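You operate a simulated robot arm through the tools that you are given. There is no shell and no other tool.

You are at the controls of a simulated robot arm. One attempt, no reset.

TASK
Read vial Y5 and sort it: PASS to the low green tray, REDO to the low red tray.
Fine: zero on the blank in the well first and put it in the low grey rack; reader off after; other vials stay.

Only the result counts: the job must be done as asked and must still hold three seconds after the hand-in. Knocking over, shifting, dropping, spilling or breaking anything else fails it.

THE ROBOT
A 7-joint arm with a two-finger parallel gripper, fixed in place. Base frame: the origin is at the foot of the arm, x ahead of it, y to its left, z up; the work surface is at about z = 0. Units: mm, rad, N and s.
With the tool pointing down near the work surface it reaches from about 220 to 580 mm from the base axis. Its first joint turns from -1.152 to 1.152 rad. Payload 2.5 kg.
The TCP is the grasp point between the finger pads, 23 mm short of the fingertips. In the tool frame z runs along the fingers and y along their closing line. The gripper opens to 94 mm. The fingers are 38 mm wide and 10 mm thick; the gripper's body (54 by 96 mm) begins 39 mm behind the TCP.
Orientation is told as [roll, pitch, yaw] about the base's x, y, z axes, in that order, counted from this pose: with the fingers straight down and closing along the base's y, the tool's x points along the base's -x, its y along +y and its z along -z.

THE INTERFACE
- The arm moves only by the tool servo_tool. Its argument "moves" is a list of rows, each an object (a shift or turn left out is 0, a gripper value left out holds the last) with "dr": the turn, a rotation vector about the tool's x, y, z in units of 180 degrees (1.0 is 180 degrees), a list of three; "translation": the shift along the tool's x, y, z in units of 200 mm (1.0 is 200 mm), a list of three; "claw": the gripper command, from -1 (shut) to 1 (fully open), values between in proportion. In form: [{"dr": [ax, ay, az], "translation": [x, y, z], "claw": claw}, ...]. A call has 1 to 20 rows; each row is the pose to reach, as a shift and turn from the pose commanded when the call began, along the tool's axes at that moment. A call with a number of a shift or a turn outside -1 to 1 is refused whole. A row lasts 0.2 s, in which the tool goes at most 50 mm and 0.15 rad; a call with a longer step from one row to the next is refused whole, and so is a gripper value outside its range. Where a pose cannot be reached the arm comes as near as it can. A force on the tool above 40 N (or 10 N above the force at the start of the call, whichever is more), or a blocked arm, ends the call early, and 0.2 s more pass. The fingers move at their own pace (about 108 mm/s each) and stop on an object; they squeeze with about 28 N. The grip force told is the motor's: it shows also when the fingers shut on nothing. Time passes only in rows, and 0.2 s behind the last, so rows that repeat a pose let the fingers close. The reply holds the time, the measured pose of the TCP, the force on the tool along the base axes, the opening and the grip force, in the units named above and with some noise, with the torque about the TCP (base axes, N m) and any sound that the robot's microphone picked up.
- Cameras (640 x 400 px; columns grow to the right, rows downward): "scene" is fixed at [125.8, -411.7, 547.5]; the picture's right is [0.77, -0.64, 0.00], its down [-0.34, -0.40, -0.85] and it looks along [0.55, 0.65, -0.53] (base axes); focal length 320 px, centre (320, 200). "wrist" rides on the gripper at [86, 16, -75] in the tool frame; the picture's right is [-0.18, 0.98, 0.00], its down [-0.58, -0.11, -0.81] and it looks along [-0.79, -0.15, 0.59] (tool axes); focal length 243 px, centre (320, 200). There is no depth. A picture from a camera that has moved, and an enlarged one, comes with that camera's place and axes in the base frame and with its lens.
- grab_frame(camera): a new picture of that camera. It takes no simulated time.
- zoom(camera, box): a new picture of the part [left, top, right, bottom] of that camera's present view, enlarged. It takes no simulated time.
- job_done(): hands the job in; it is judged then, once.

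Places have to be worked out from the pictures, the camera data and where the tool is seen. Open the gripper and draw the arm clear of the work before you hand the job in, unless the task says otherwise.

The tools are called after "Request:" as a command line: name --argument value ..., lists and objects as JSON in quotes. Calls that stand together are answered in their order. servo_tool: Moves the arm, as the interface text tells. Its arguments: {"type":"object","properties":{"moves":{"type":"array","items":{"type":"object","properties":{"dr":{"type":"array","items":{"type":"number"}},"translation":{"type":"array","items":{"type":"number"}},"claw":{"type":"number"}}}}},"required":["moves"]} The other tools are called the same way: grab_frame (camera) takes a picture; zoom (camera, box) takes an enlarged picture of a part of a camera's view; job_done () hands the job in.

At the start:

```text
clock: 0.0
position: [321.0, -80.2, 326.7]
tool_rot: [0.002, 0.0, 0.001]
wrist_force: [-0.3, -0.6, -0.9]
moment: [0.0, 0.03, 0.01]
finger_gap: 94.0
grip_force: 0.0
```

scene: 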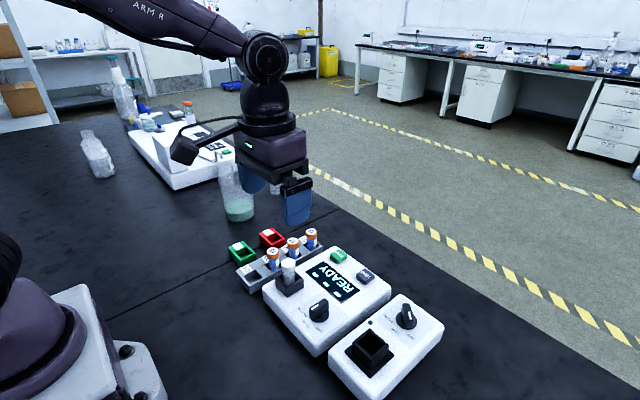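
wrist: 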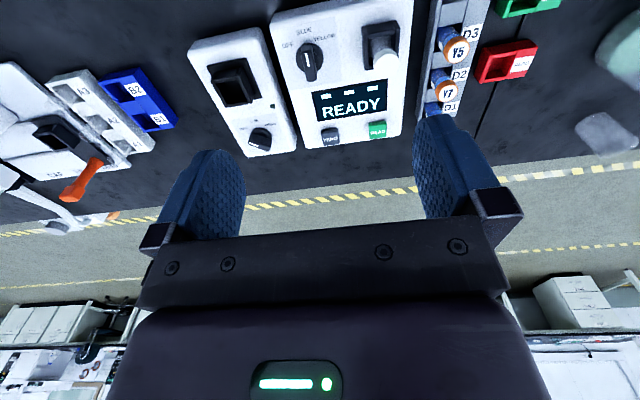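

I'll start by looking closely at the workspace with both cameras.

Request:
zoom --camera "scene" --box '[220, 210, 400, 322]'

Request:
zoom --camera "scene" --box '[300, 260, 460, 360]'

Request:
zoom --camera "wrist" --box '[180, 0, 420, 150]'

Request:
zoom --camera "wrist" --box '[400, 0, 640, 150]'

Request:
zoom --camera "wrist" --box '[0, 50, 240, 240]'

```text
3.56 times, centred on (310, 266) of scene
camera zoom: at [125.8, -411.7, 547.5], right [0.77, -0.64, 0.0], down [-0.34, -0.4, -0.85], along [0.55, 0.65, -0.53], focal length 1139 px, centre (356, -35)
```

zoom: 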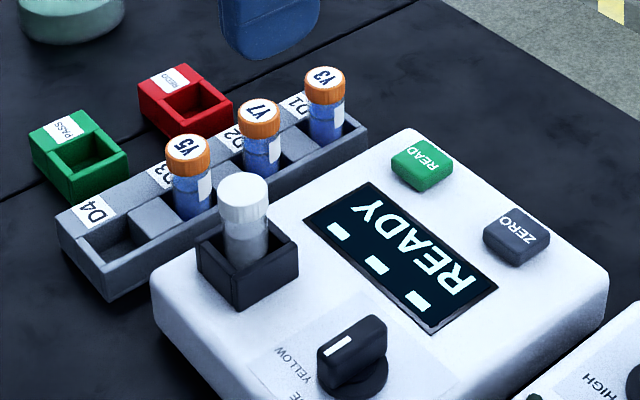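

```text
4.00 times, centred on (380, 310) of scene
camera zoom: at [125.8, -411.7, 547.5], right [0.77, -0.64, 0.0], down [-0.34, -0.4, -0.85], along [0.55, 0.65, -0.53], focal length 1282 px, centre (80, -240)
```

zoom: 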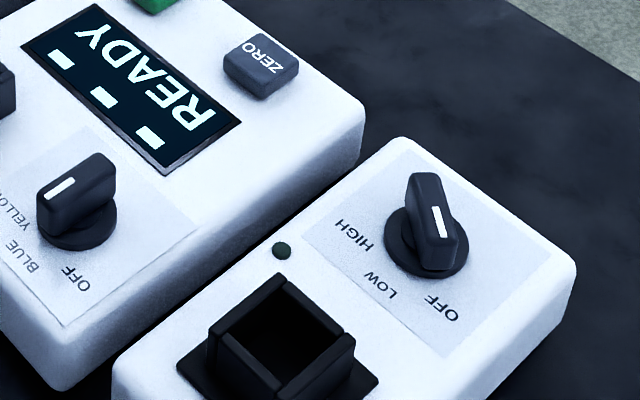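

```text
2.67 times, centred on (300, 75) of wrist
camera zoom: at [234.6, -63.9, 402.0], right [0.18, 0.98, 0.0], down [0.58, -0.11, 0.81], along [0.79, -0.15, -0.59], focal length 647 px, centre (373, 533)
```

zoom: 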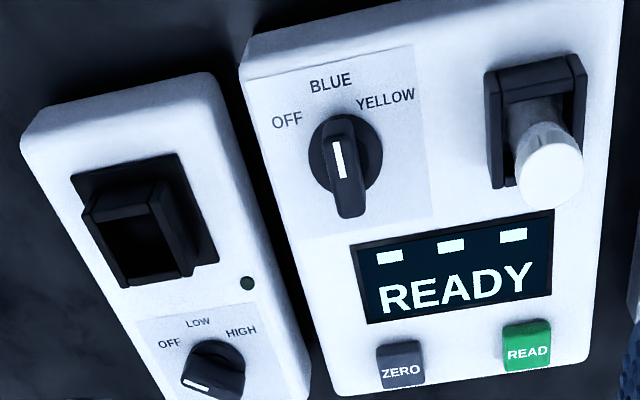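

```text
2.67 times, centred on (520, 75) of wrist
camera zoom: at [234.6, -63.9, 402.0], right [0.18, 0.98, 0.0], down [0.58, -0.11, 0.81], along [0.79, -0.15, -0.59], focal length 647 px, centre (-213, 533)
```

zoom: 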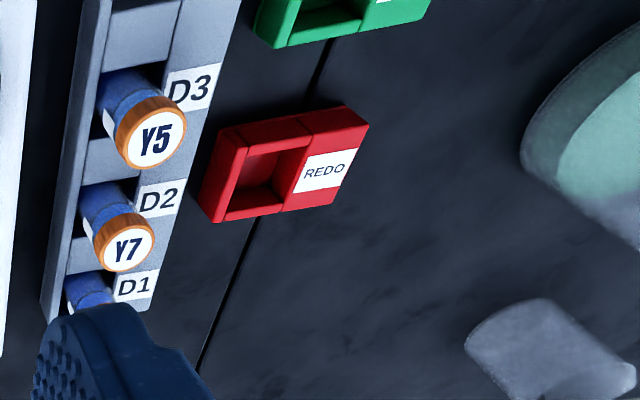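

```text
2.11 times, centred on (120, 145) of wrist
camera zoom: at [234.6, -63.9, 402.0], right [0.18, 0.98, 0.0], down [0.58, -0.11, 0.81], along [0.79, -0.15, -0.59], focal length 511 px, centre (741, 316)
```

zoom: 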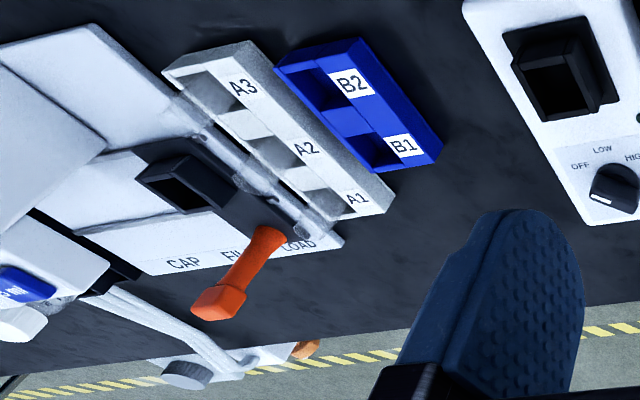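

The D rack holds Y3/Y7/Y5 with D4 empty, and the reader shows READY with the blank in its well. Further racks sit at -y, so I'll move the camera that way for a look before choosing the "low grey rack".

Request:
servo_tool --moves '[{"translation": [0.05, -0.18, -0.08], "claw": 1}, {"translation": [0.1, -0.36, -0.16]}, {"translation": [0.15, -0.54, -0.24]}, {"translation": [0.2, -0.7, -0.32]}, {"translation": [0.25, -0.85, -0.38]}, {"translation": [0.25, -0.85, -0.38]}]'

Request:
grab_frame --camera "wrist"

Request:
grab_frame --camera "scene"

```text
clock: 1.4
position: [269.0, -247.1, 403.7]
tool_rot: [0.0, 0.0, 0.0]
wrist_force: [-0.9, 0.2, -0.6]
moment: [0.03, 0.01, -0.02]
finger_gap: 94.0
grip_force: 0.0
```

```text
taken
camera wrist: at [182.4, -229.5, 477.5], right [0.18, 0.98, 0.0], down [0.58, -0.11, 0.81], along [0.79, -0.15, -0.59], focal length 243 px, centre (320, 200)
```

wrist: 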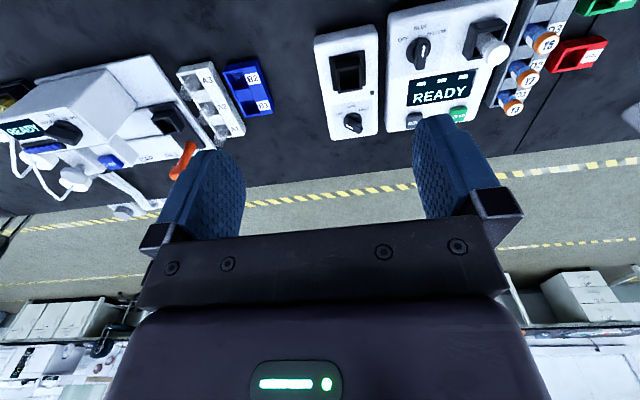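

```text
taken
```

scene: 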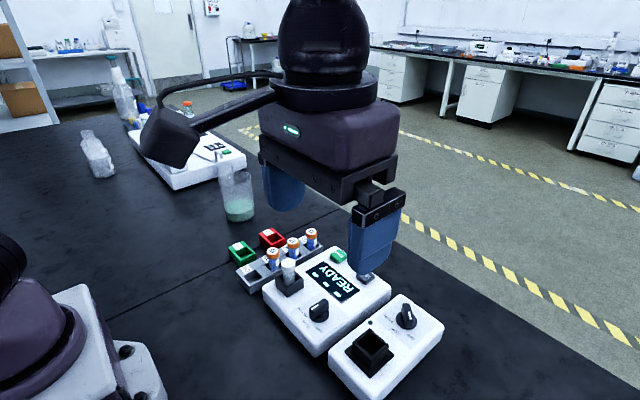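

The A rack works out to about (416,-492,30), outside the reach, so D looks like the candidate. I'll look at the +y side too.

Request:
servo_tool --moves '[{"translation": [0, 0.24, 0]}, {"translation": [0, 0.48, 0]}, {"translation": [0, 0.72, 0]}, {"translation": [0, 0.96, 0]}, {"translation": [0, 0.96, 0]}]'

Request:
servo_tool --moves '[{"translation": [0, 0.24, 0]}, {"translation": [0, 0.48, 0]}, {"translation": [0, 0.72, 0]}, {"translation": [0, 0.96, 0]}, {"translation": [0, 0.96, 0]}]'

Request:
grab_frame --camera "wrist"

Request:
zoom --camera "wrist" --box '[0, 0, 260, 160]'

Request:
zoom --camera "wrist" --box '[380, 0, 640, 160]'

Request:
zoom --camera "scene" --box '[220, 210, 440, 360]'

```text
clock: 2.6
position: [271.1, -54.7, 404.7]
tool_rot: [-0.001, 0.001, -0.002]
wrist_force: [-0.8, 0.1, -0.5]
moment: [0.01, 0.01, 0.02]
finger_gap: 93.8
grip_force: 0.1
```

```text
clock: 3.8
position: [269.3, 132.3, 404.4]
tool_rot: [0.0, 0.0, 0.0]
wrist_force: [0.0, 0.4, 0.3]
moment: [0.01, 0.03, 0.02]
finger_gap: 94.1
grip_force: 0.0
```

```text
taken
camera wrist: at [182.3, 149.3, 479.2], right [0.18, 0.98, 0.0], down [0.58, -0.11, 0.81], along [0.79, -0.15, -0.59], focal length 243 px, centre (320, 200)
```

wrist: 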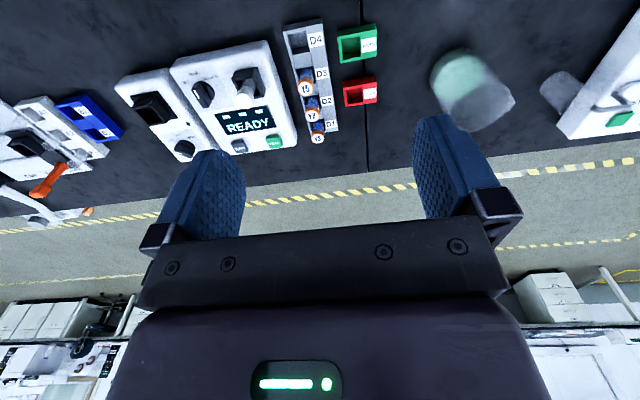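

```text
2.46 times, centred on (130, 80) of wrist
camera zoom: at [182.3, 149.3, 479.2], right [0.18, 0.98, 0.0], down [0.58, -0.11, 0.81], along [0.79, -0.15, -0.59], focal length 597 px, centre (788, 495)
```

zoom: 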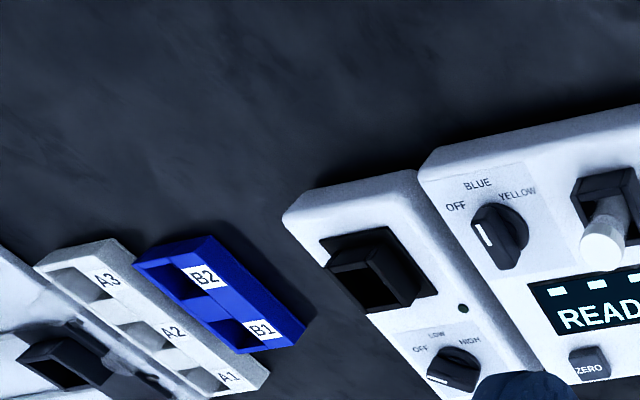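

```text
2.46 times, centred on (510, 80) of wrist
camera zoom: at [182.3, 149.3, 479.2], right [0.18, 0.98, 0.0], down [0.58, -0.11, 0.81], along [0.79, -0.15, -0.59], focal length 597 px, centre (-148, 495)
```

zoom: 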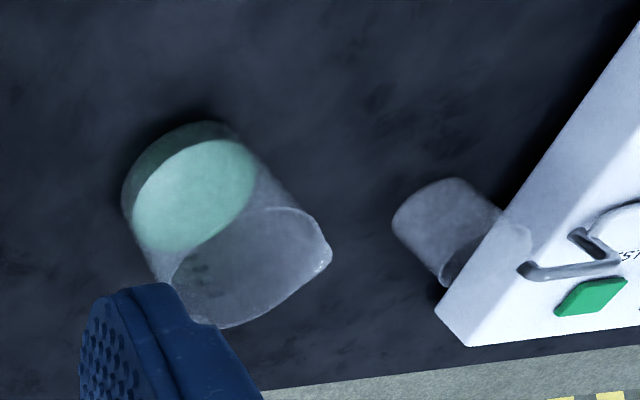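

```text
2.67 times, centred on (330, 285) of scene
camera zoom: at [125.8, -411.6, 547.5], right [0.77, -0.64, 0.0], down [-0.34, -0.4, -0.85], along [0.55, 0.65, -0.53], focal length 854 px, centre (293, -27)
```

zoom: 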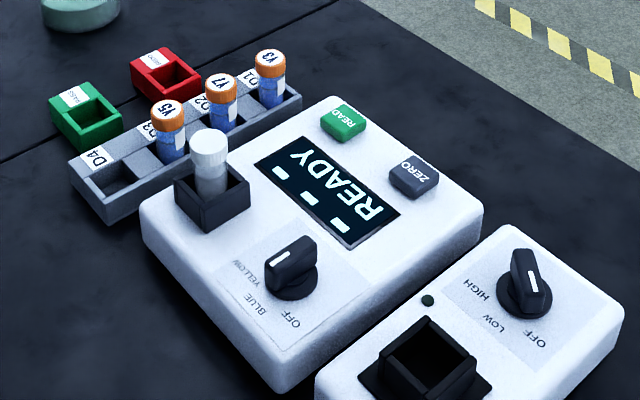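

Beaker, glass and another device are at +y, with no other grey rack there. Next I'll bring the camera closer to the reader and vials to check the knob and labels.

Request:
servo_tool --moves '[{"translation": [0, -0.24, 0]}, {"translation": [0, -0.48, 0]}, {"translation": [0.05, -0.7, 0.05]}, {"translation": [0.1, -0.76, 0.2]}, {"translation": [0.1, -0.76, 0.3]}, {"translation": [0.1, -0.76, 0.3]}]'

Request:
grab_frame --camera "wrist"

Request:
zoom --camera "wrist" --box '[240, 0, 440, 125]'

Request:
zoom --camera "wrist" --box '[380, 0, 580, 125]'

Request:
zoom --camera "scene" --box '[235, 220, 325, 276]'

Request:
zoom --camera "scene" --box '[280, 280, 360, 330]'

```text
clock: 5.2
position: [252.8, -19.4, 343.4]
tool_rot: [-0.001, 0.0, -0.002]
wrist_force: [-0.4, 0.4, 0.2]
moment: [0.0, -0.03, -0.01]
finger_gap: 93.8
grip_force: 0.1
```

```text
taken
camera wrist: at [166.4, -2.8, 419.2], right [0.18, 0.98, 0.0], down [0.58, -0.11, 0.81], along [0.79, -0.15, -0.59], focal length 243 px, centre (320, 200)
```

wrist: 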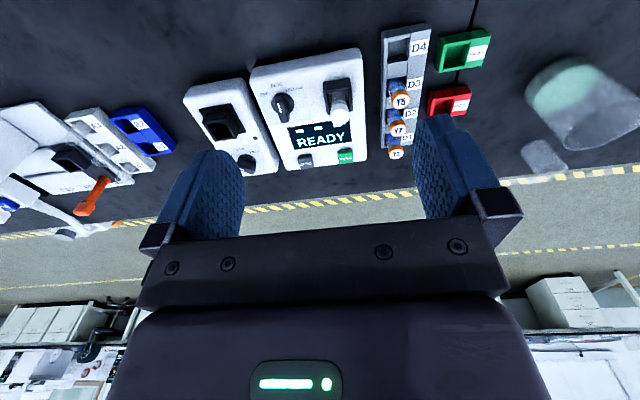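

```text
3.20 times, centred on (340, 62) of wrist
camera zoom: at [166.4, -2.8, 419.2], right [0.18, 0.98, 0.0], down [0.58, -0.11, 0.81], along [0.79, -0.15, -0.59], focal length 776 px, centre (256, 640)
```

zoom: 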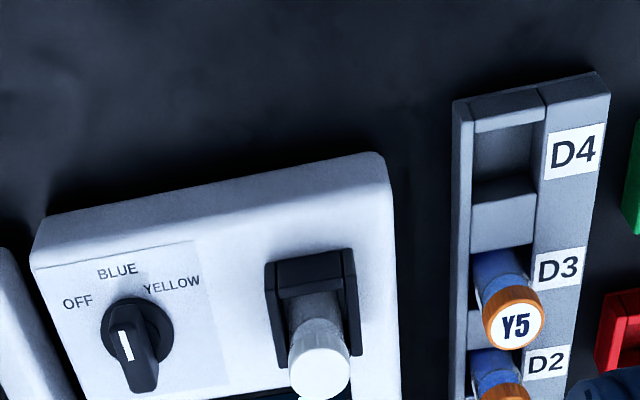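

```text
3.20 times, centred on (480, 62) of wrist
camera zoom: at [166.4, -2.8, 419.2], right [0.18, 0.98, 0.0], down [0.58, -0.11, 0.81], along [0.79, -0.15, -0.59], focal length 776 px, centre (-192, 640)
```

zoom: 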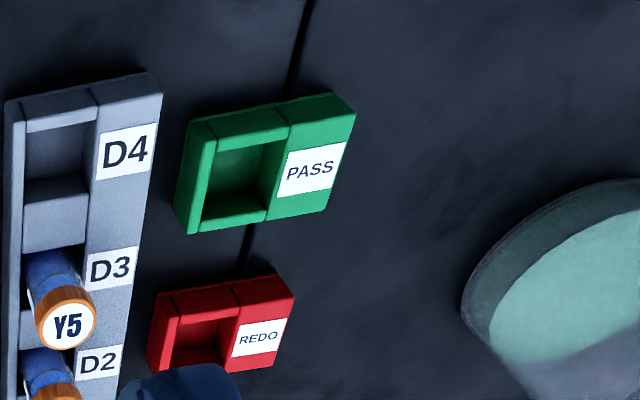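

```text
7.11 times, centred on (280, 248) of scene
camera zoom: at [125.8, -411.7, 547.5], right [0.77, -0.64, 0.0], down [-0.34, -0.4, -0.85], along [0.55, 0.65, -0.53], focal length 2278 px, centre (604, -141)
```

zoom: 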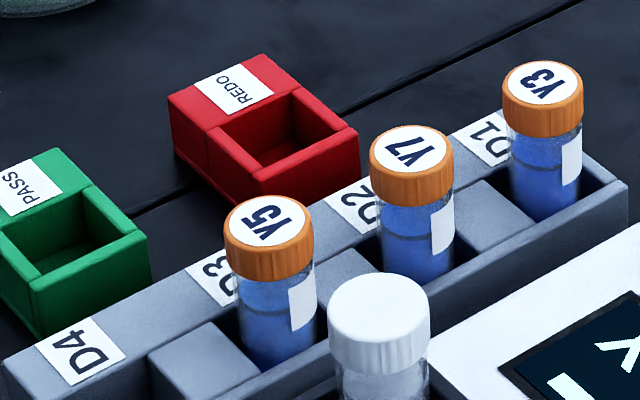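

```text
8.00 times, centred on (320, 305) of scene
camera zoom: at [125.8, -411.7, 547.5], right [0.77, -0.64, 0.0], down [-0.34, -0.4, -0.85], along [0.55, 0.65, -0.53], focal length 2563 px, centre (320, -640)
```

zoom: 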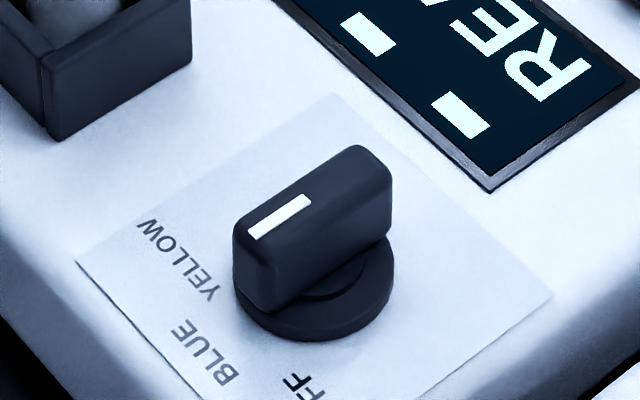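

The knob points at BLUE and the vials hold blue liquid. I'll check the vials' side labels and the rest of the panels at high zoom.

Request:
zoom --camera "scene" --box '[262, 245, 286, 275]'

Request:
zoom --camera "scene" --box '[300, 245, 380, 295]'

Request:
zoom --camera "wrist" --box '[360, 10, 440, 60]'

Request:
zoom --camera "wrist" --box '[0, 80, 200, 240]'

Request:
zoom --camera "scene" --box '[100, 90, 260, 190]'

```text
13.33 times, centred on (274, 260) of scene
camera zoom: at [125.8, -411.7, 547.5], right [0.77, -0.64, 0.0], down [-0.34, -0.4, -0.85], along [0.55, 0.65, -0.53], focal length 4272 px, centre (933, -600)
```

zoom: 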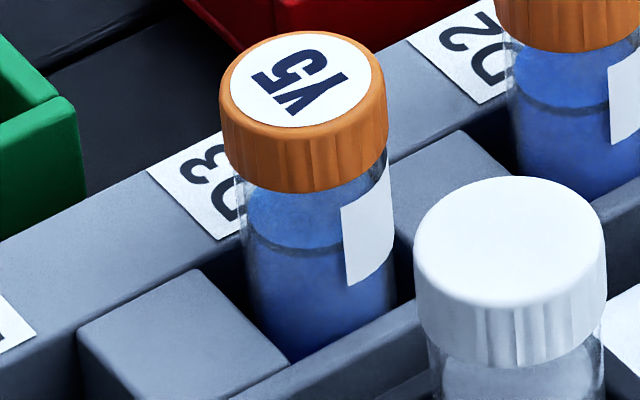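

```text
8.00 times, centred on (340, 270) of scene
camera zoom: at [125.8, -411.7, 547.5], right [0.77, -0.64, 0.0], down [-0.34, -0.4, -0.85], along [0.55, 0.65, -0.53], focal length 2563 px, centre (160, -360)
```

zoom: 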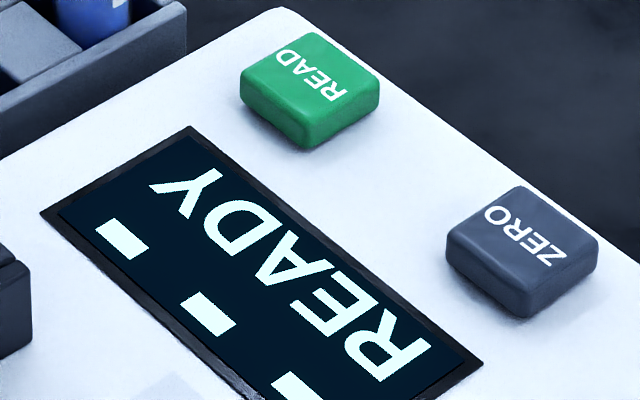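

```text
8.00 times, centred on (400, 35) of wrist
camera zoom: at [166.4, -2.8, 419.2], right [0.18, 0.98, 0.0], down [0.58, -0.11, 0.81], along [0.79, -0.15, -0.59], focal length 1941 px, centre (-320, 1520)
```

zoom: 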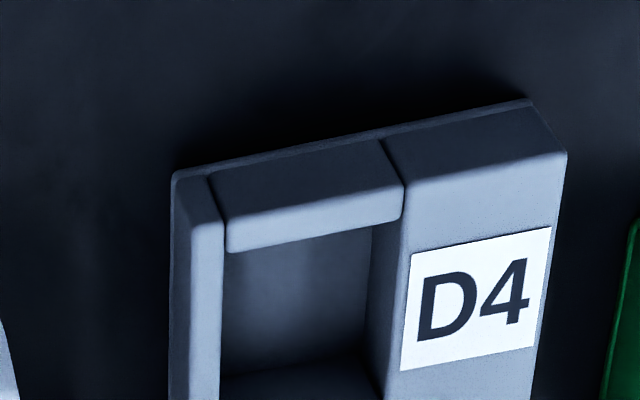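

```text
2.50 times, centred on (100, 160) of wrist
camera zoom: at [166.4, -2.8, 419.2], right [0.18, 0.98, 0.0], down [0.58, -0.11, 0.81], along [0.79, -0.15, -0.59], focal length 606 px, centre (870, 300)
```

zoom: 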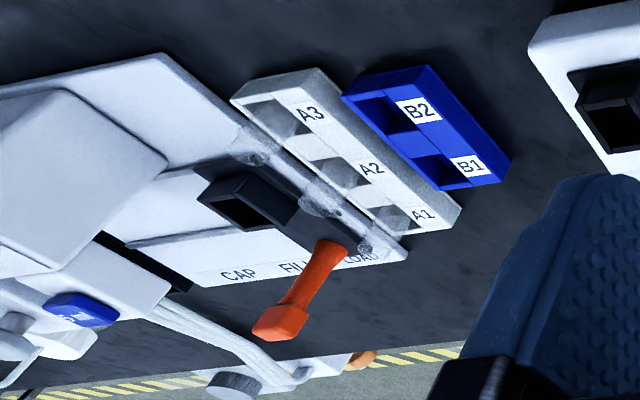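

```text
4.00 times, centred on (180, 140) of scene
camera zoom: at [125.8, -411.7, 547.5], right [0.77, -0.64, 0.0], down [-0.34, -0.4, -0.85], along [0.55, 0.65, -0.53], focal length 1282 px, centre (880, 440)
```

zoom: 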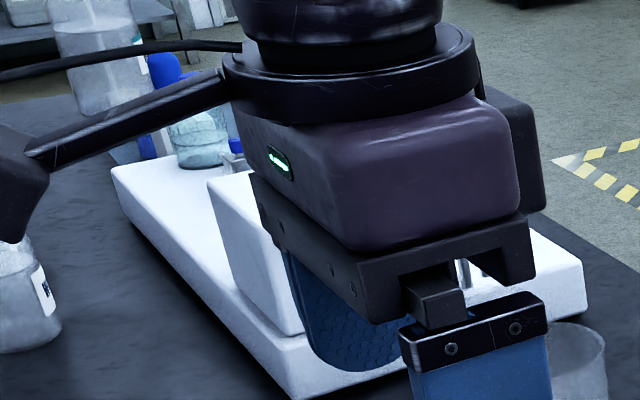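

Triangulating from both cameras, the layout is:

| Item | Position (mm) |
|---|---|
| Blank cap top | (380,-13,112) |
| Y5 cap top | (402,83,67) |
| D4 slot | around (347,84) |
| READ button | (514,-16,57) |
| ZERO button | (515,-97,55) |
| Knob | (382,-105), top about 70 |

The blank is already in the well, so I'll close the gripper and hover over ZERO.

Request:
servo_tool --moves '[{"translation": [-0.18, -0.079, 0.06], "claw": -1}, {"translation": [-0.36, -0.158, 0.12]}, {"translation": [-0.54, -0.237, 0.18]}, {"translation": [-0.72, -0.316, 0.24]}, {"translation": [-0.9, -0.395, 0.3]}, {"translation": [-0.9, -0.395, 0.3]}]'

Request:
servo_tool --moves '[{"translation": [-0.105, 0, 0.166]}, {"translation": [-0.21, 0, 0.332]}, {"translation": [-0.315, 0, 0.498]}, {"translation": [-0.42, 0, 0.665]}, {"translation": [-0.42, 0, 0.665]}, {"translation": [-0.42, 0, 0.665]}]'

Request:
grab_frame --camera "wrist"

Request:
grab_frame --camera "scene"

```text
clock: 6.6
position: [432.0, -96.1, 281.2]
tool_rot: [0.0, 0.0, -0.002]
wrist_force: [0.5, 0.4, -0.1]
moment: [0.0, -0.02, 0.03]
finger_gap: 0.0
grip_force: 27.8
```

```text
clock: 8.0
position: [515.8, -95.6, 150.5]
tool_rot: [0.0, -0.001, 0.0]
wrist_force: [0.4, 0.8, 0.3]
moment: [-0.01, -0.01, 0.02]
finger_gap: 0.2
grip_force: 28.4
```

```text
taken
camera wrist: at [428.6, -80.4, 225.8], right [0.18, 0.98, 0.0], down [0.58, -0.11, 0.81], along [0.79, -0.15, -0.59], focal length 243 px, centre (320, 200)
```

wrist: 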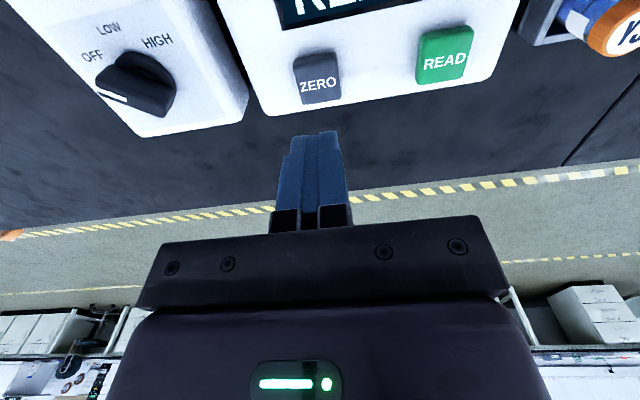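

```text
taken
```

scene: 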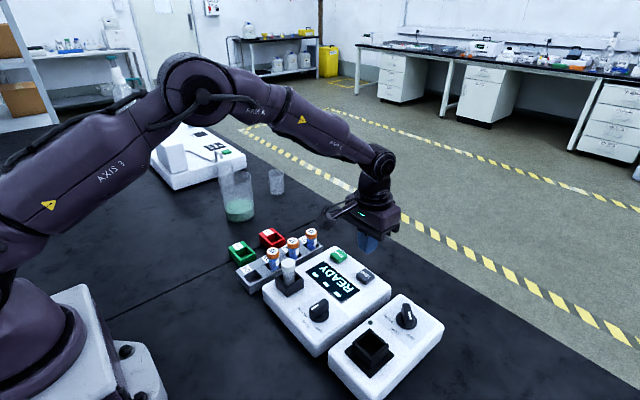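

The closed fingers hover right above ZERO, which the new view puts at about (517,-97.5,55). I'll descend to just above it, then in small steps while watching the force.

Request:
servo_tool --moves '[{"translation": [-0.005, 0, 0.17]}, {"translation": [-0.01, 0, 0.3]}, {"translation": [-0.01, 0, 0.34]}, {"translation": [-0.01, 0, 0.35]}, {"translation": [-0.01, 0, 0.36]}, {"translation": [-0.01, 0, 0.365]}, {"translation": [-0.01, 0, 0.37]}]'

Request:
zoom --camera "scene" --box '[290, 220, 410, 295]'

Request:
grab_frame --camera "wrist"

```text
clock: 9.6
position: [518.4, -99.2, 77.2]
tool_rot: [-0.003, -0.002, -0.002]
wrist_force: [-8.5, -6.2, 21.6]
moment: [-0.15, 0.3, 0.01]
finger_gap: 0.1
grip_force: 28.1
heard: click
```

```text
5.33 times, centred on (350, 258) of scene
camera zoom: at [125.7, -411.6, 547.5], right [0.77, -0.64, 0.0], down [-0.34, -0.4, -0.85], along [0.55, 0.65, -0.53], focal length 1709 px, centre (160, -107)
```

zoom: 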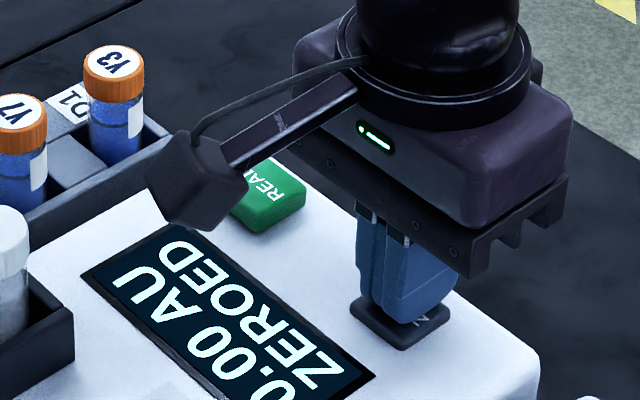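

```text
taken
camera wrist: at [431.3, -81.6, 152.2], right [0.19, 0.98, 0.0], down [0.58, -0.11, 0.81], along [0.79, -0.15, -0.59], focal length 243 px, centre (320, 200)
```

wrist: 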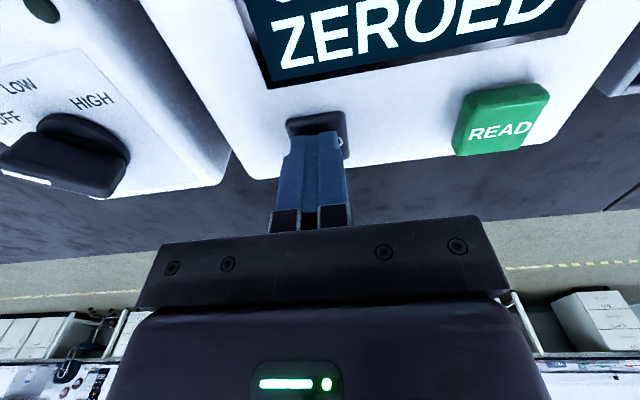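

The display reads "0.00 AU ZEROED", so zeroing is done. I'll lift off and move above the blank with the gripper partly open.

Request:
servo_tool --moves '[{"translation": [0, 0, -0.2]}, {"translation": [0, 0, -0.4]}, {"translation": [0, 0, -0.6], "claw": 0.15}, {"translation": [0.17, 0.105, -0.6]}, {"translation": [0.34, 0.21, -0.6]}, {"translation": [0.51, 0.315, -0.6]}, {"translation": [0.685, 0.42, -0.6]}, {"translation": [0.685, 0.42, -0.6]}, {"translation": [0.685, 0.42, -0.6]}]'

Request:
grab_frame --camera "wrist"

Request:
grab_frame --camera "scene"

```text
clock: 11.6
position: [382.4, -13.6, 197.5]
tool_rot: [0.001, -0.001, 0.0]
wrist_force: [-1.0, -0.3, 0.5]
moment: [-0.05, 0.04, -0.02]
finger_gap: 54.1
grip_force: 0.2
```

```text
taken
camera wrist: at [295.3, 2.2, 272.8], right [0.18, 0.98, 0.0], down [0.58, -0.11, 0.81], along [0.79, -0.15, -0.59], focal length 243 px, centre (320, 200)
```

wrist: 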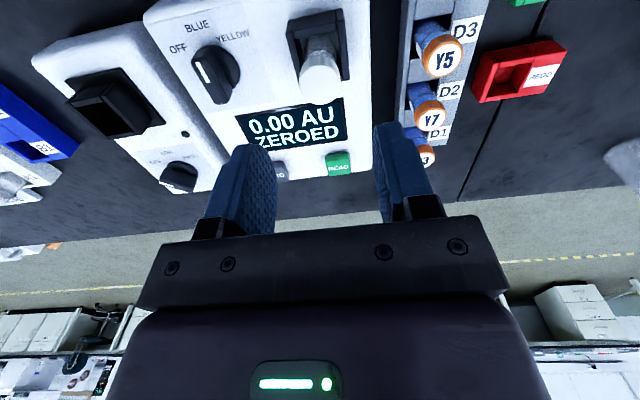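

```text
taken
```

scene: 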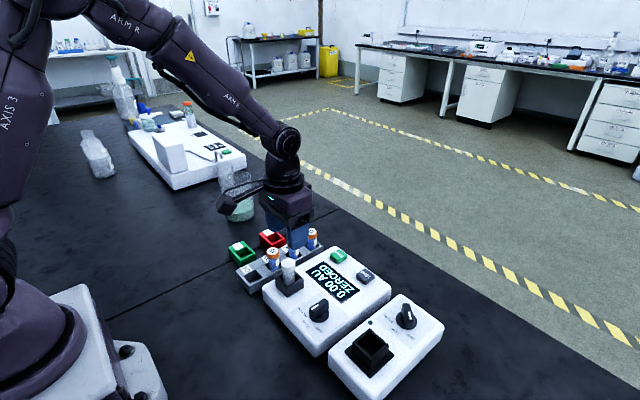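

Zooming in to refine the blank, Y5 and well positions from here.

Request:
zoom --camera "wrist" --box '[260, 0, 420, 100]'

Request:
zoom --camera "wrist" --box '[400, 0, 560, 100]'

Request:
zoom --camera "scene" --box '[260, 245, 324, 310]'

```text
4.00 times, centred on (340, 50) of wrist
camera zoom: at [295.3, 2.2, 272.8], right [0.18, 0.98, 0.0], down [0.58, -0.11, 0.81], along [0.79, -0.15, -0.59], focal length 970 px, centre (240, 800)
```

zoom: 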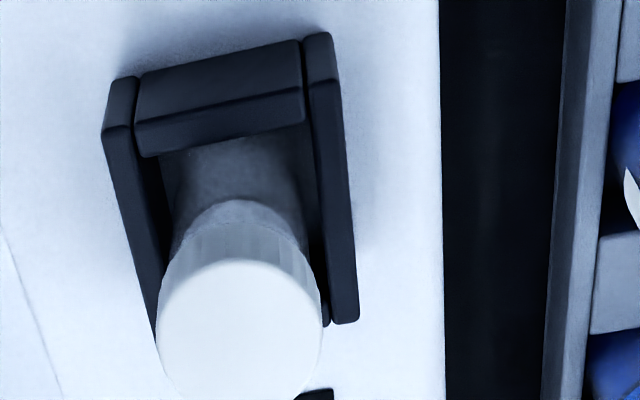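

```text
4.00 times, centred on (480, 50) of wrist
camera zoom: at [295.3, 2.2, 272.8], right [0.18, 0.98, 0.0], down [0.58, -0.11, 0.81], along [0.79, -0.15, -0.59], focal length 970 px, centre (-320, 800)
```

zoom: 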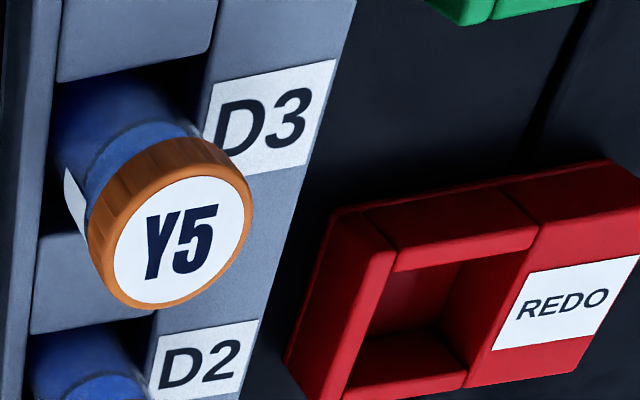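

```text
6.15 times, centred on (292, 278) of scene
camera zoom: at [125.8, -411.7, 547.5], right [0.77, -0.64, 0.0], down [-0.34, -0.4, -0.85], along [0.55, 0.65, -0.53], focal length 1972 px, centre (492, -277)
```

zoom: 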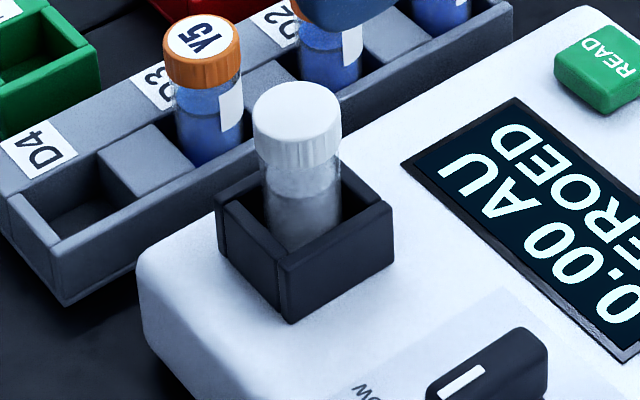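

The blank's cap top is confirmed near (379.5,-13,112), and the well rim is at about z=71. I'll descend to TCP z≈104 and close on the cap.

Request:
servo_tool --moves '[{"translation": [0.005, 0, 0.15]}, {"translation": [0.005, 0, 0.3]}, {"translation": [0.005, 0, 0.42]}, {"translation": [0.005, 0, 0.465]}, {"translation": [0.005, 0, 0.465]}]'

Request:
grab_frame --camera "wrist"

Request:
zoom --camera "scene" --box '[230, 220, 350, 310]'

```text
clock: 12.8
position: [380.2, -13.2, 102.1]
tool_rot: [0.0, -0.001, 0.0]
wrist_force: [0.0, -0.1, -1.4]
moment: [0.01, 0.02, -0.02]
finger_gap: 54.3
grip_force: 0.0
```

```text
taken
camera wrist: at [293.2, 3.1, 176.7], right [0.18, 0.98, 0.0], down [0.58, -0.11, 0.81], along [0.79, -0.15, -0.59], focal length 243 px, centre (320, 200)
```

wrist: 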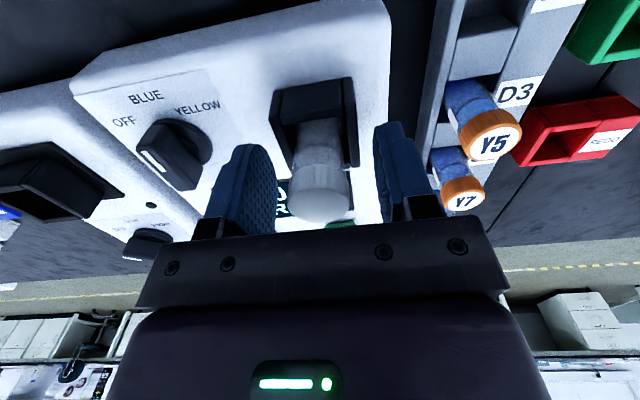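

```text
4.44 times, centred on (290, 265) of scene
camera zoom: at [125.8, -411.7, 547.5], right [0.77, -0.64, 0.0], down [-0.34, -0.4, -0.85], along [0.55, 0.65, -0.53], focal length 1424 px, centre (453, -89)
```

zoom: 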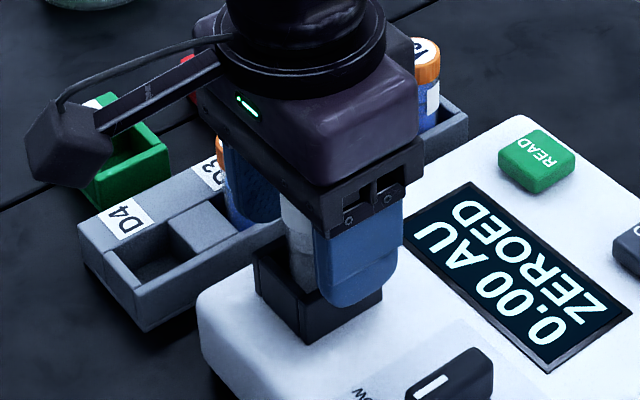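

The cap sits centred between the pads and the fingertips clear the rim. Closing now.

Request:
servo_tool --moves '[{"claw": -1}, {"claw": -1}, {"claw": -1}, {"claw": -1}]'

Request:
grab_frame --camera "wrist"

```text
clock: 13.8
position: [380.9, -13.5, 101.3]
tool_rot: [0.0, 0.0, 0.001]
wrist_force: [-0.5, 0.6, -0.7]
moment: [-0.02, 0.01, 0.03]
finger_gap: 26.3
grip_force: 28.7
```

```text
taken
camera wrist: at [293.2, 3.1, 176.8], right [0.18, 0.98, 0.0], down [0.58, -0.11, 0.81], along [0.79, -0.15, -0.59], focal length 243 px, centre (320, 200)
```

wrist: 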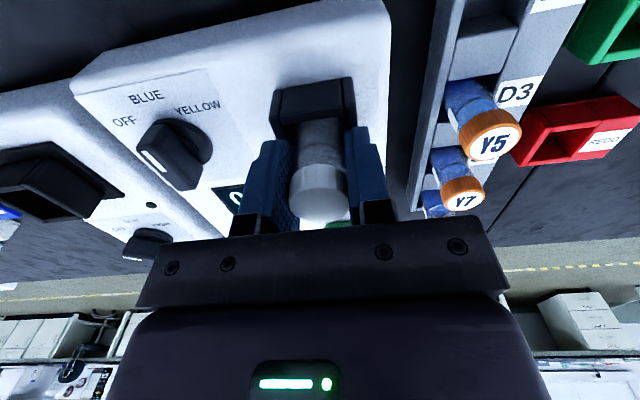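

The gripper holds at 26.3 mm, so the blank is held. I'll lift straight up 100 mm and look at where it hangs and at D4.

Request:
servo_tool --moves '[{"translation": [0, 0, -0.08]}, {"translation": [0, 0, -0.2]}, {"translation": [0, 0, -0.35]}, {"translation": [0, 0, -0.5]}, {"translation": [0, 0.1, -0.5]}, {"translation": [0, 0.28, -0.5]}, {"translation": [0.08, 0.42, -0.5]}, {"translation": [0.165, 0.485, -0.5]}, {"translation": [0.165, 0.485, -0.5]}, {"translation": [0.165, 0.485, -0.5]}]'

Request:
grab_frame --camera "wrist"

Request:
zoom --camera "wrist" --box '[240, 0, 400, 240]'

Request:
zoom --camera "scene" --box '[200, 180, 360, 300]'

```text
clock: 16.0
position: [346.8, 86.5, 203.4]
tool_rot: [0.0, 0.002, -0.002]
wrist_force: [0.2, 0.3, -1.3]
moment: [0.02, 0.02, -0.03]
finger_gap: 26.5
grip_force: 27.5
```

```text
taken
camera wrist: at [259.4, 102.5, 277.2], right [0.19, 0.98, 0.0], down [0.58, -0.11, 0.81], along [0.79, -0.15, -0.59], focal length 243 px, centre (320, 200)
```

wrist: 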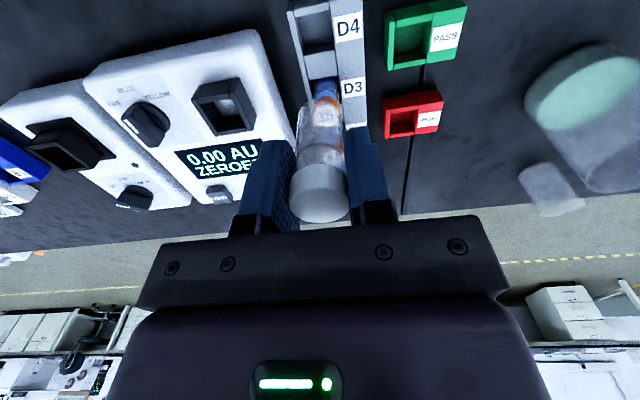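

```text
1.67 times, centred on (320, 120) of wrist
camera zoom: at [259.4, 102.5, 277.2], right [0.19, 0.98, 0.0], down [0.58, -0.11, 0.81], along [0.79, -0.15, -0.59], focal length 404 px, centre (320, 333)
```

zoom: 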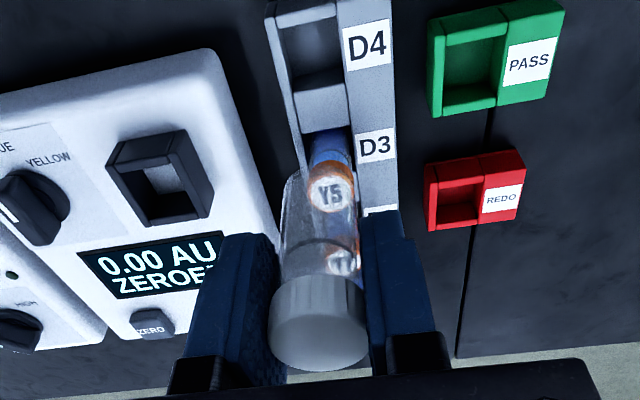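

```text
3.33 times, centred on (280, 240) of scene
camera zoom: at [125.8, -411.7, 547.5], right [0.77, -0.64, 0.0], down [-0.34, -0.4, -0.85], along [0.55, 0.65, -0.53], focal length 1068 px, centre (453, 67)
```

zoom: 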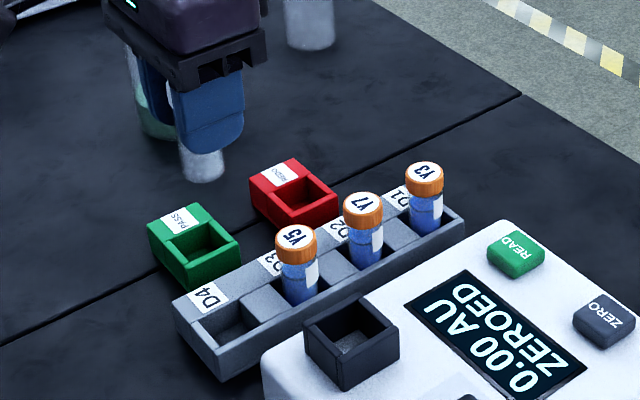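

Clear view of D4 and the empty well. I'll zoom in tightly on each to get slot centres and how far the blank hangs below the fingers.

Request:
zoom --camera "wrist" --box '[280, 0, 376, 60]'

Request:
zoom --camera "scene" --box '[235, 245, 299, 285]'

Request:
zoom --camera "wrist" --box '[180, 60, 276, 150]'

Request:
zoom --camera "scene" --box '[280, 265, 344, 305]'

Request:
zoom --camera "scene" --box '[230, 180, 294, 240]'

Request:
zoom --camera "wrist" --box '[370, 0, 480, 140]'

Request:
zoom --camera "scene" --box '[238, 220, 308, 270]'

```text
6.67 times, centred on (328, 30) of wrist
camera zoom: at [259.4, 102.5, 277.2], right [0.19, 0.98, 0.0], down [0.58, -0.11, 0.81], along [0.79, -0.15, -0.59], focal length 1618 px, centre (267, 1333)
```

zoom: 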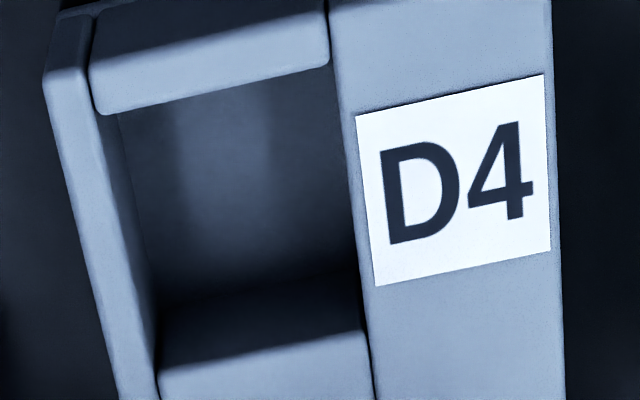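

```text
10.00 times, centred on (267, 265) of scene
camera zoom: at [125.8, -411.7, 547.5], right [0.77, -0.64, 0.0], down [-0.34, -0.4, -0.85], along [0.55, 0.65, -0.53], focal length 3204 px, centre (850, -450)
```

zoom: 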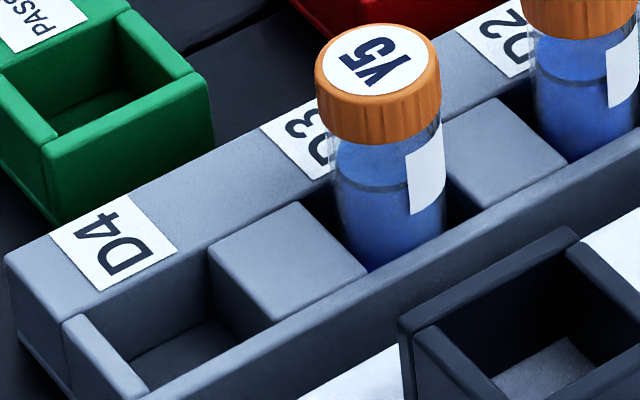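

```text
4.44 times, centred on (228, 105) of wrist
camera zoom: at [259.4, 102.5, 277.2], right [0.19, 0.98, 0.0], down [0.58, -0.11, 0.81], along [0.79, -0.15, -0.59], focal length 1078 px, centre (729, 622)
```

zoom: 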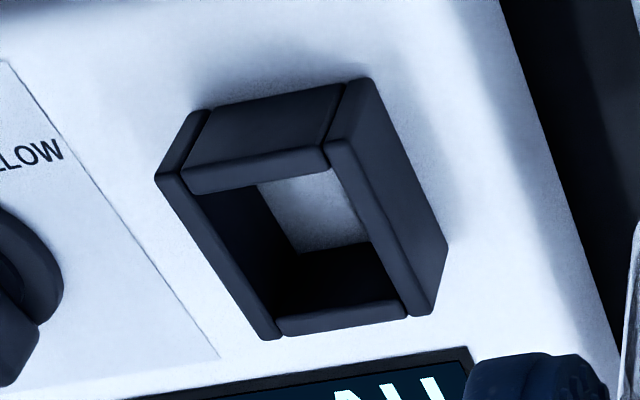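

```text
10.00 times, centred on (312, 285) of scene
camera zoom: at [125.8, -411.7, 547.5], right [0.77, -0.64, 0.0], down [-0.34, -0.4, -0.85], along [0.55, 0.65, -0.53], focal length 3204 px, centre (400, -650)
```

zoom: 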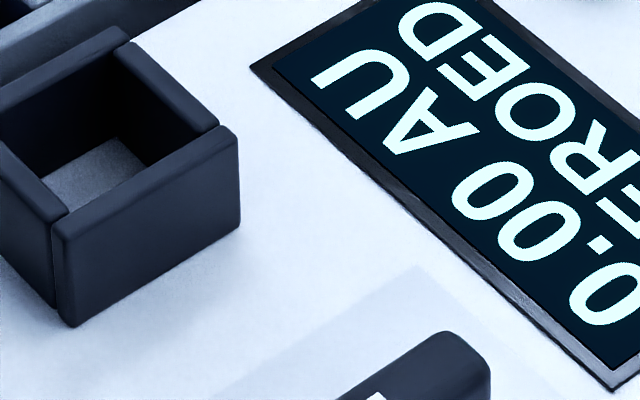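

```text
6.67 times, centred on (262, 210) of scene
camera zoom: at [125.8, -411.7, 547.5], right [0.77, -0.64, 0.0], down [-0.34, -0.4, -0.85], along [0.55, 0.65, -0.53], focal length 2136 px, centre (707, 133)
```

zoom: 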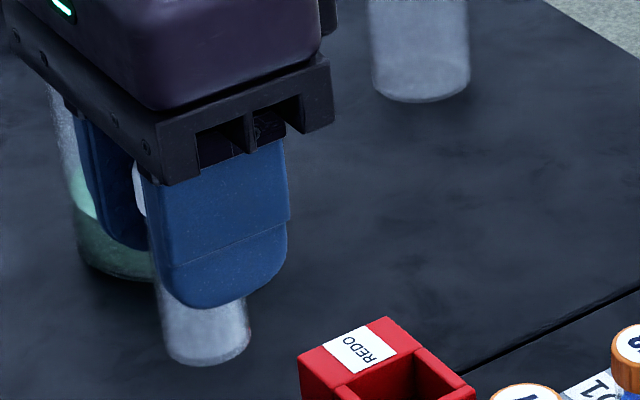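

```text
2.86 times, centred on (425, 70) of wrist
camera zoom: at [259.4, 102.5, 277.2], right [0.19, 0.98, 0.0], down [0.58, -0.11, 0.81], along [0.79, -0.15, -0.59], focal length 693 px, centre (20, 571)
```

zoom: 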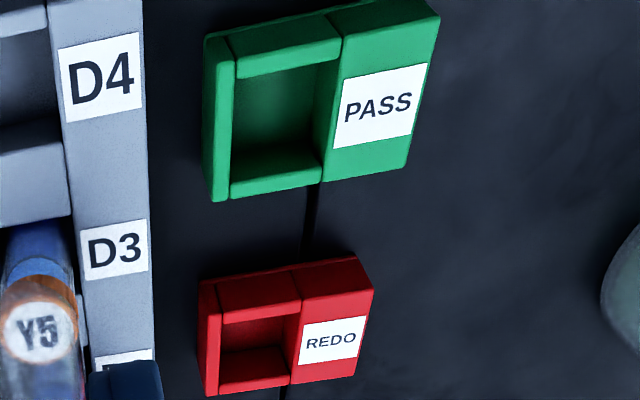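

```text
8.00 times, centred on (273, 245) of scene
camera zoom: at [125.8, -411.7, 547.5], right [0.77, -0.64, 0.0], down [-0.34, -0.4, -0.85], along [0.55, 0.65, -0.53], focal length 2563 px, centre (696, -160)
```

zoom: 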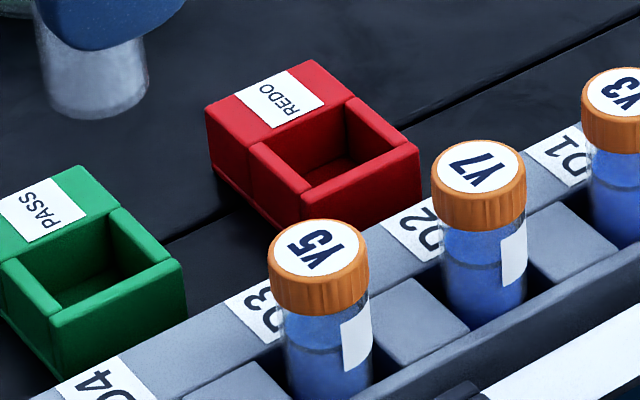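

The D4 opening measures about 31×30 mm, centred 1 mm toward -x and 3.8 mm toward -y of the held blank. I'll shift by that and descend to TCP z≈110 for another look.

Request:
servo_tool --moves '[{"translation": [0.005, -0.019, 0]}, {"translation": [0.005, -0.019, 0.15]}, {"translation": [0.005, -0.019, 0.3]}, {"translation": [0.005, -0.019, 0.42]}, {"translation": [0.005, -0.019, 0.46]}, {"translation": [0.005, -0.019, 0.46]}]'

Request:
zoom --camera "wrist" --box '[220, 0, 420, 240]'

Request:
zoom --camera "scene" --box '[220, 215, 300, 295]'

```text
clock: 17.4
position: [345.3, 80.3, 112.3]
tool_rot: [-0.001, 0.0, -0.002]
wrist_force: [0.3, 0.5, -0.4]
moment: [-0.01, -0.02, -0.01]
finger_gap: 26.4
grip_force: 27.8
```

```text
1.67 times, centred on (320, 120) of wrist
camera zoom: at [257.5, 97.2, 186.0], right [0.19, 0.98, 0.0], down [0.58, -0.11, 0.81], along [0.79, -0.15, -0.59], focal length 404 px, centre (320, 333)
```

zoom: 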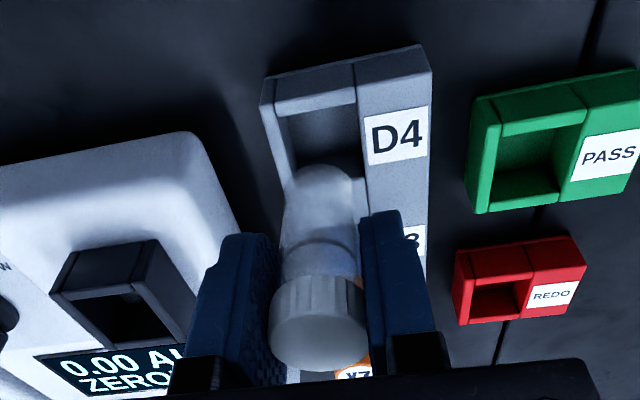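

```text
5.00 times, centred on (260, 255) of scene
camera zoom: at [125.8, -411.7, 547.5], right [0.77, -0.64, 0.0], down [-0.34, -0.4, -0.85], along [0.55, 0.65, -0.53], focal length 1602 px, centre (620, -75)
```

zoom: 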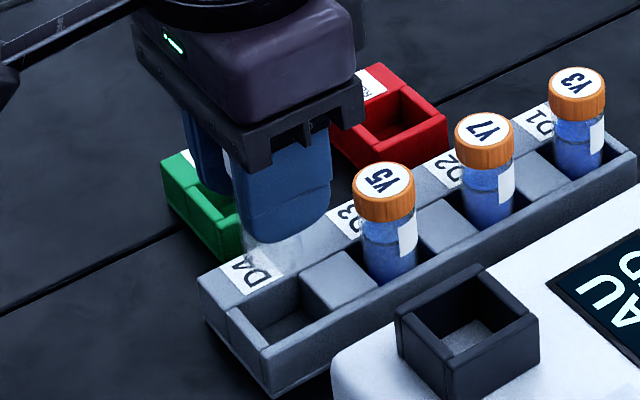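

Checking alignment at higher zoom before going lower.

Request:
zoom --camera "wrist" --box '[275, 20, 365, 110]'

Request:
zoom --camera "wrist" --box '[270, 80, 370, 230]'

```text
4.44 times, centred on (320, 65) of wrist
camera zoom: at [257.5, 97.2, 186.0], right [0.19, 0.98, 0.0], down [0.58, -0.11, 0.81], along [0.79, -0.15, -0.59], focal length 1078 px, centre (320, 800)
```

zoom: 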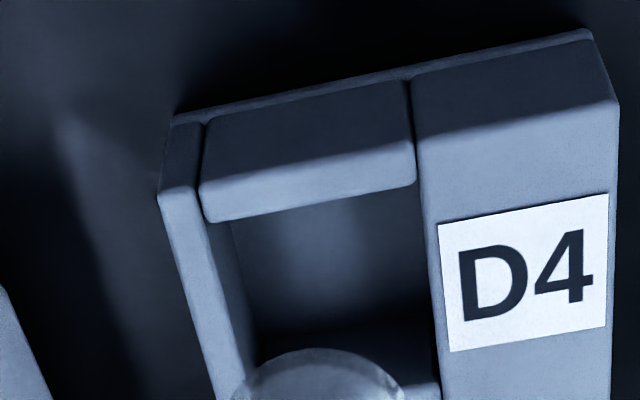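

```text
2.67 times, centred on (320, 155) of wrist
camera zoom: at [257.5, 97.2, 186.0], right [0.19, 0.98, 0.0], down [0.58, -0.11, 0.81], along [0.79, -0.15, -0.59], focal length 647 px, centre (320, 320)
```

zoom: 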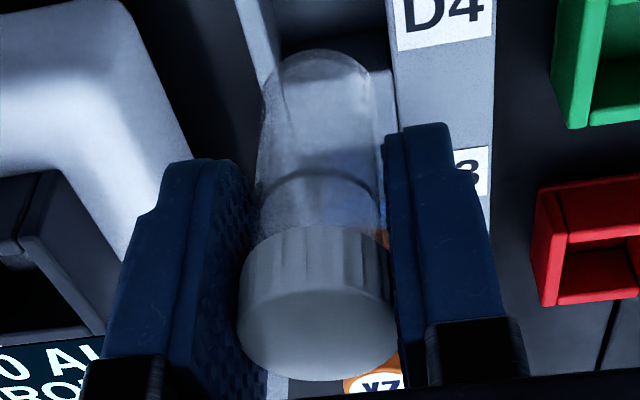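

The rim height resolves to z≈25 and the D4 centre to (346.4,82.1), so I'll correct by +2.7 mm in x and +1 mm in y. Then I'll descend until the vial base is about at the rim and recheck.

Request:
servo_tool --moves '[{"translation": [-0.0135, 0.005, 0]}, {"translation": [-0.0135, 0.005, 0.1]}, {"translation": [-0.0135, 0.005, 0.16]}, {"translation": [-0.0135, 0.005, 0.16]}, {"translation": [-0.0135, 0.005, 0.16]}]'

Request:
zoom --camera "wrist" --box '[260, 40, 380, 190]'

Request:
zoom --camera "scene" --box '[220, 225, 300, 285]'

```text
clock: 18.6
position: [347.0, 81.8, 79.3]
tool_rot: [-0.002, -0.001, -0.003]
wrist_force: [-0.2, 0.0, 0.1]
moment: [0.01, 0.03, -0.03]
finger_gap: 26.3
grip_force: 28.2
```

```text
2.67 times, centred on (320, 115) of wrist
camera zoom: at [261.2, 98.1, 154.6], right [0.18, 0.98, 0.0], down [0.58, -0.11, 0.81], along [0.79, -0.15, -0.59], focal length 647 px, centre (320, 427)
```

zoom: 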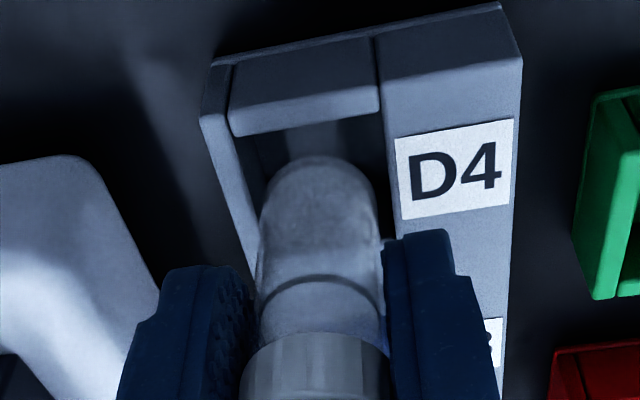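

```text
6.67 times, centred on (260, 255) of scene
camera zoom: at [125.8, -411.7, 547.5], right [0.77, -0.64, 0.0], down [-0.34, -0.4, -0.85], along [0.55, 0.65, -0.53], focal length 2136 px, centre (720, -167)
```

zoom: 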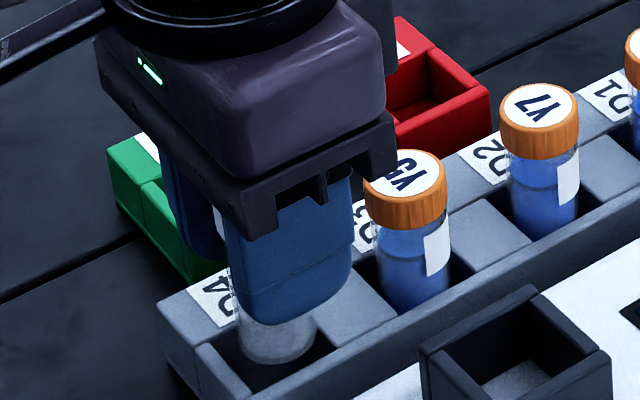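

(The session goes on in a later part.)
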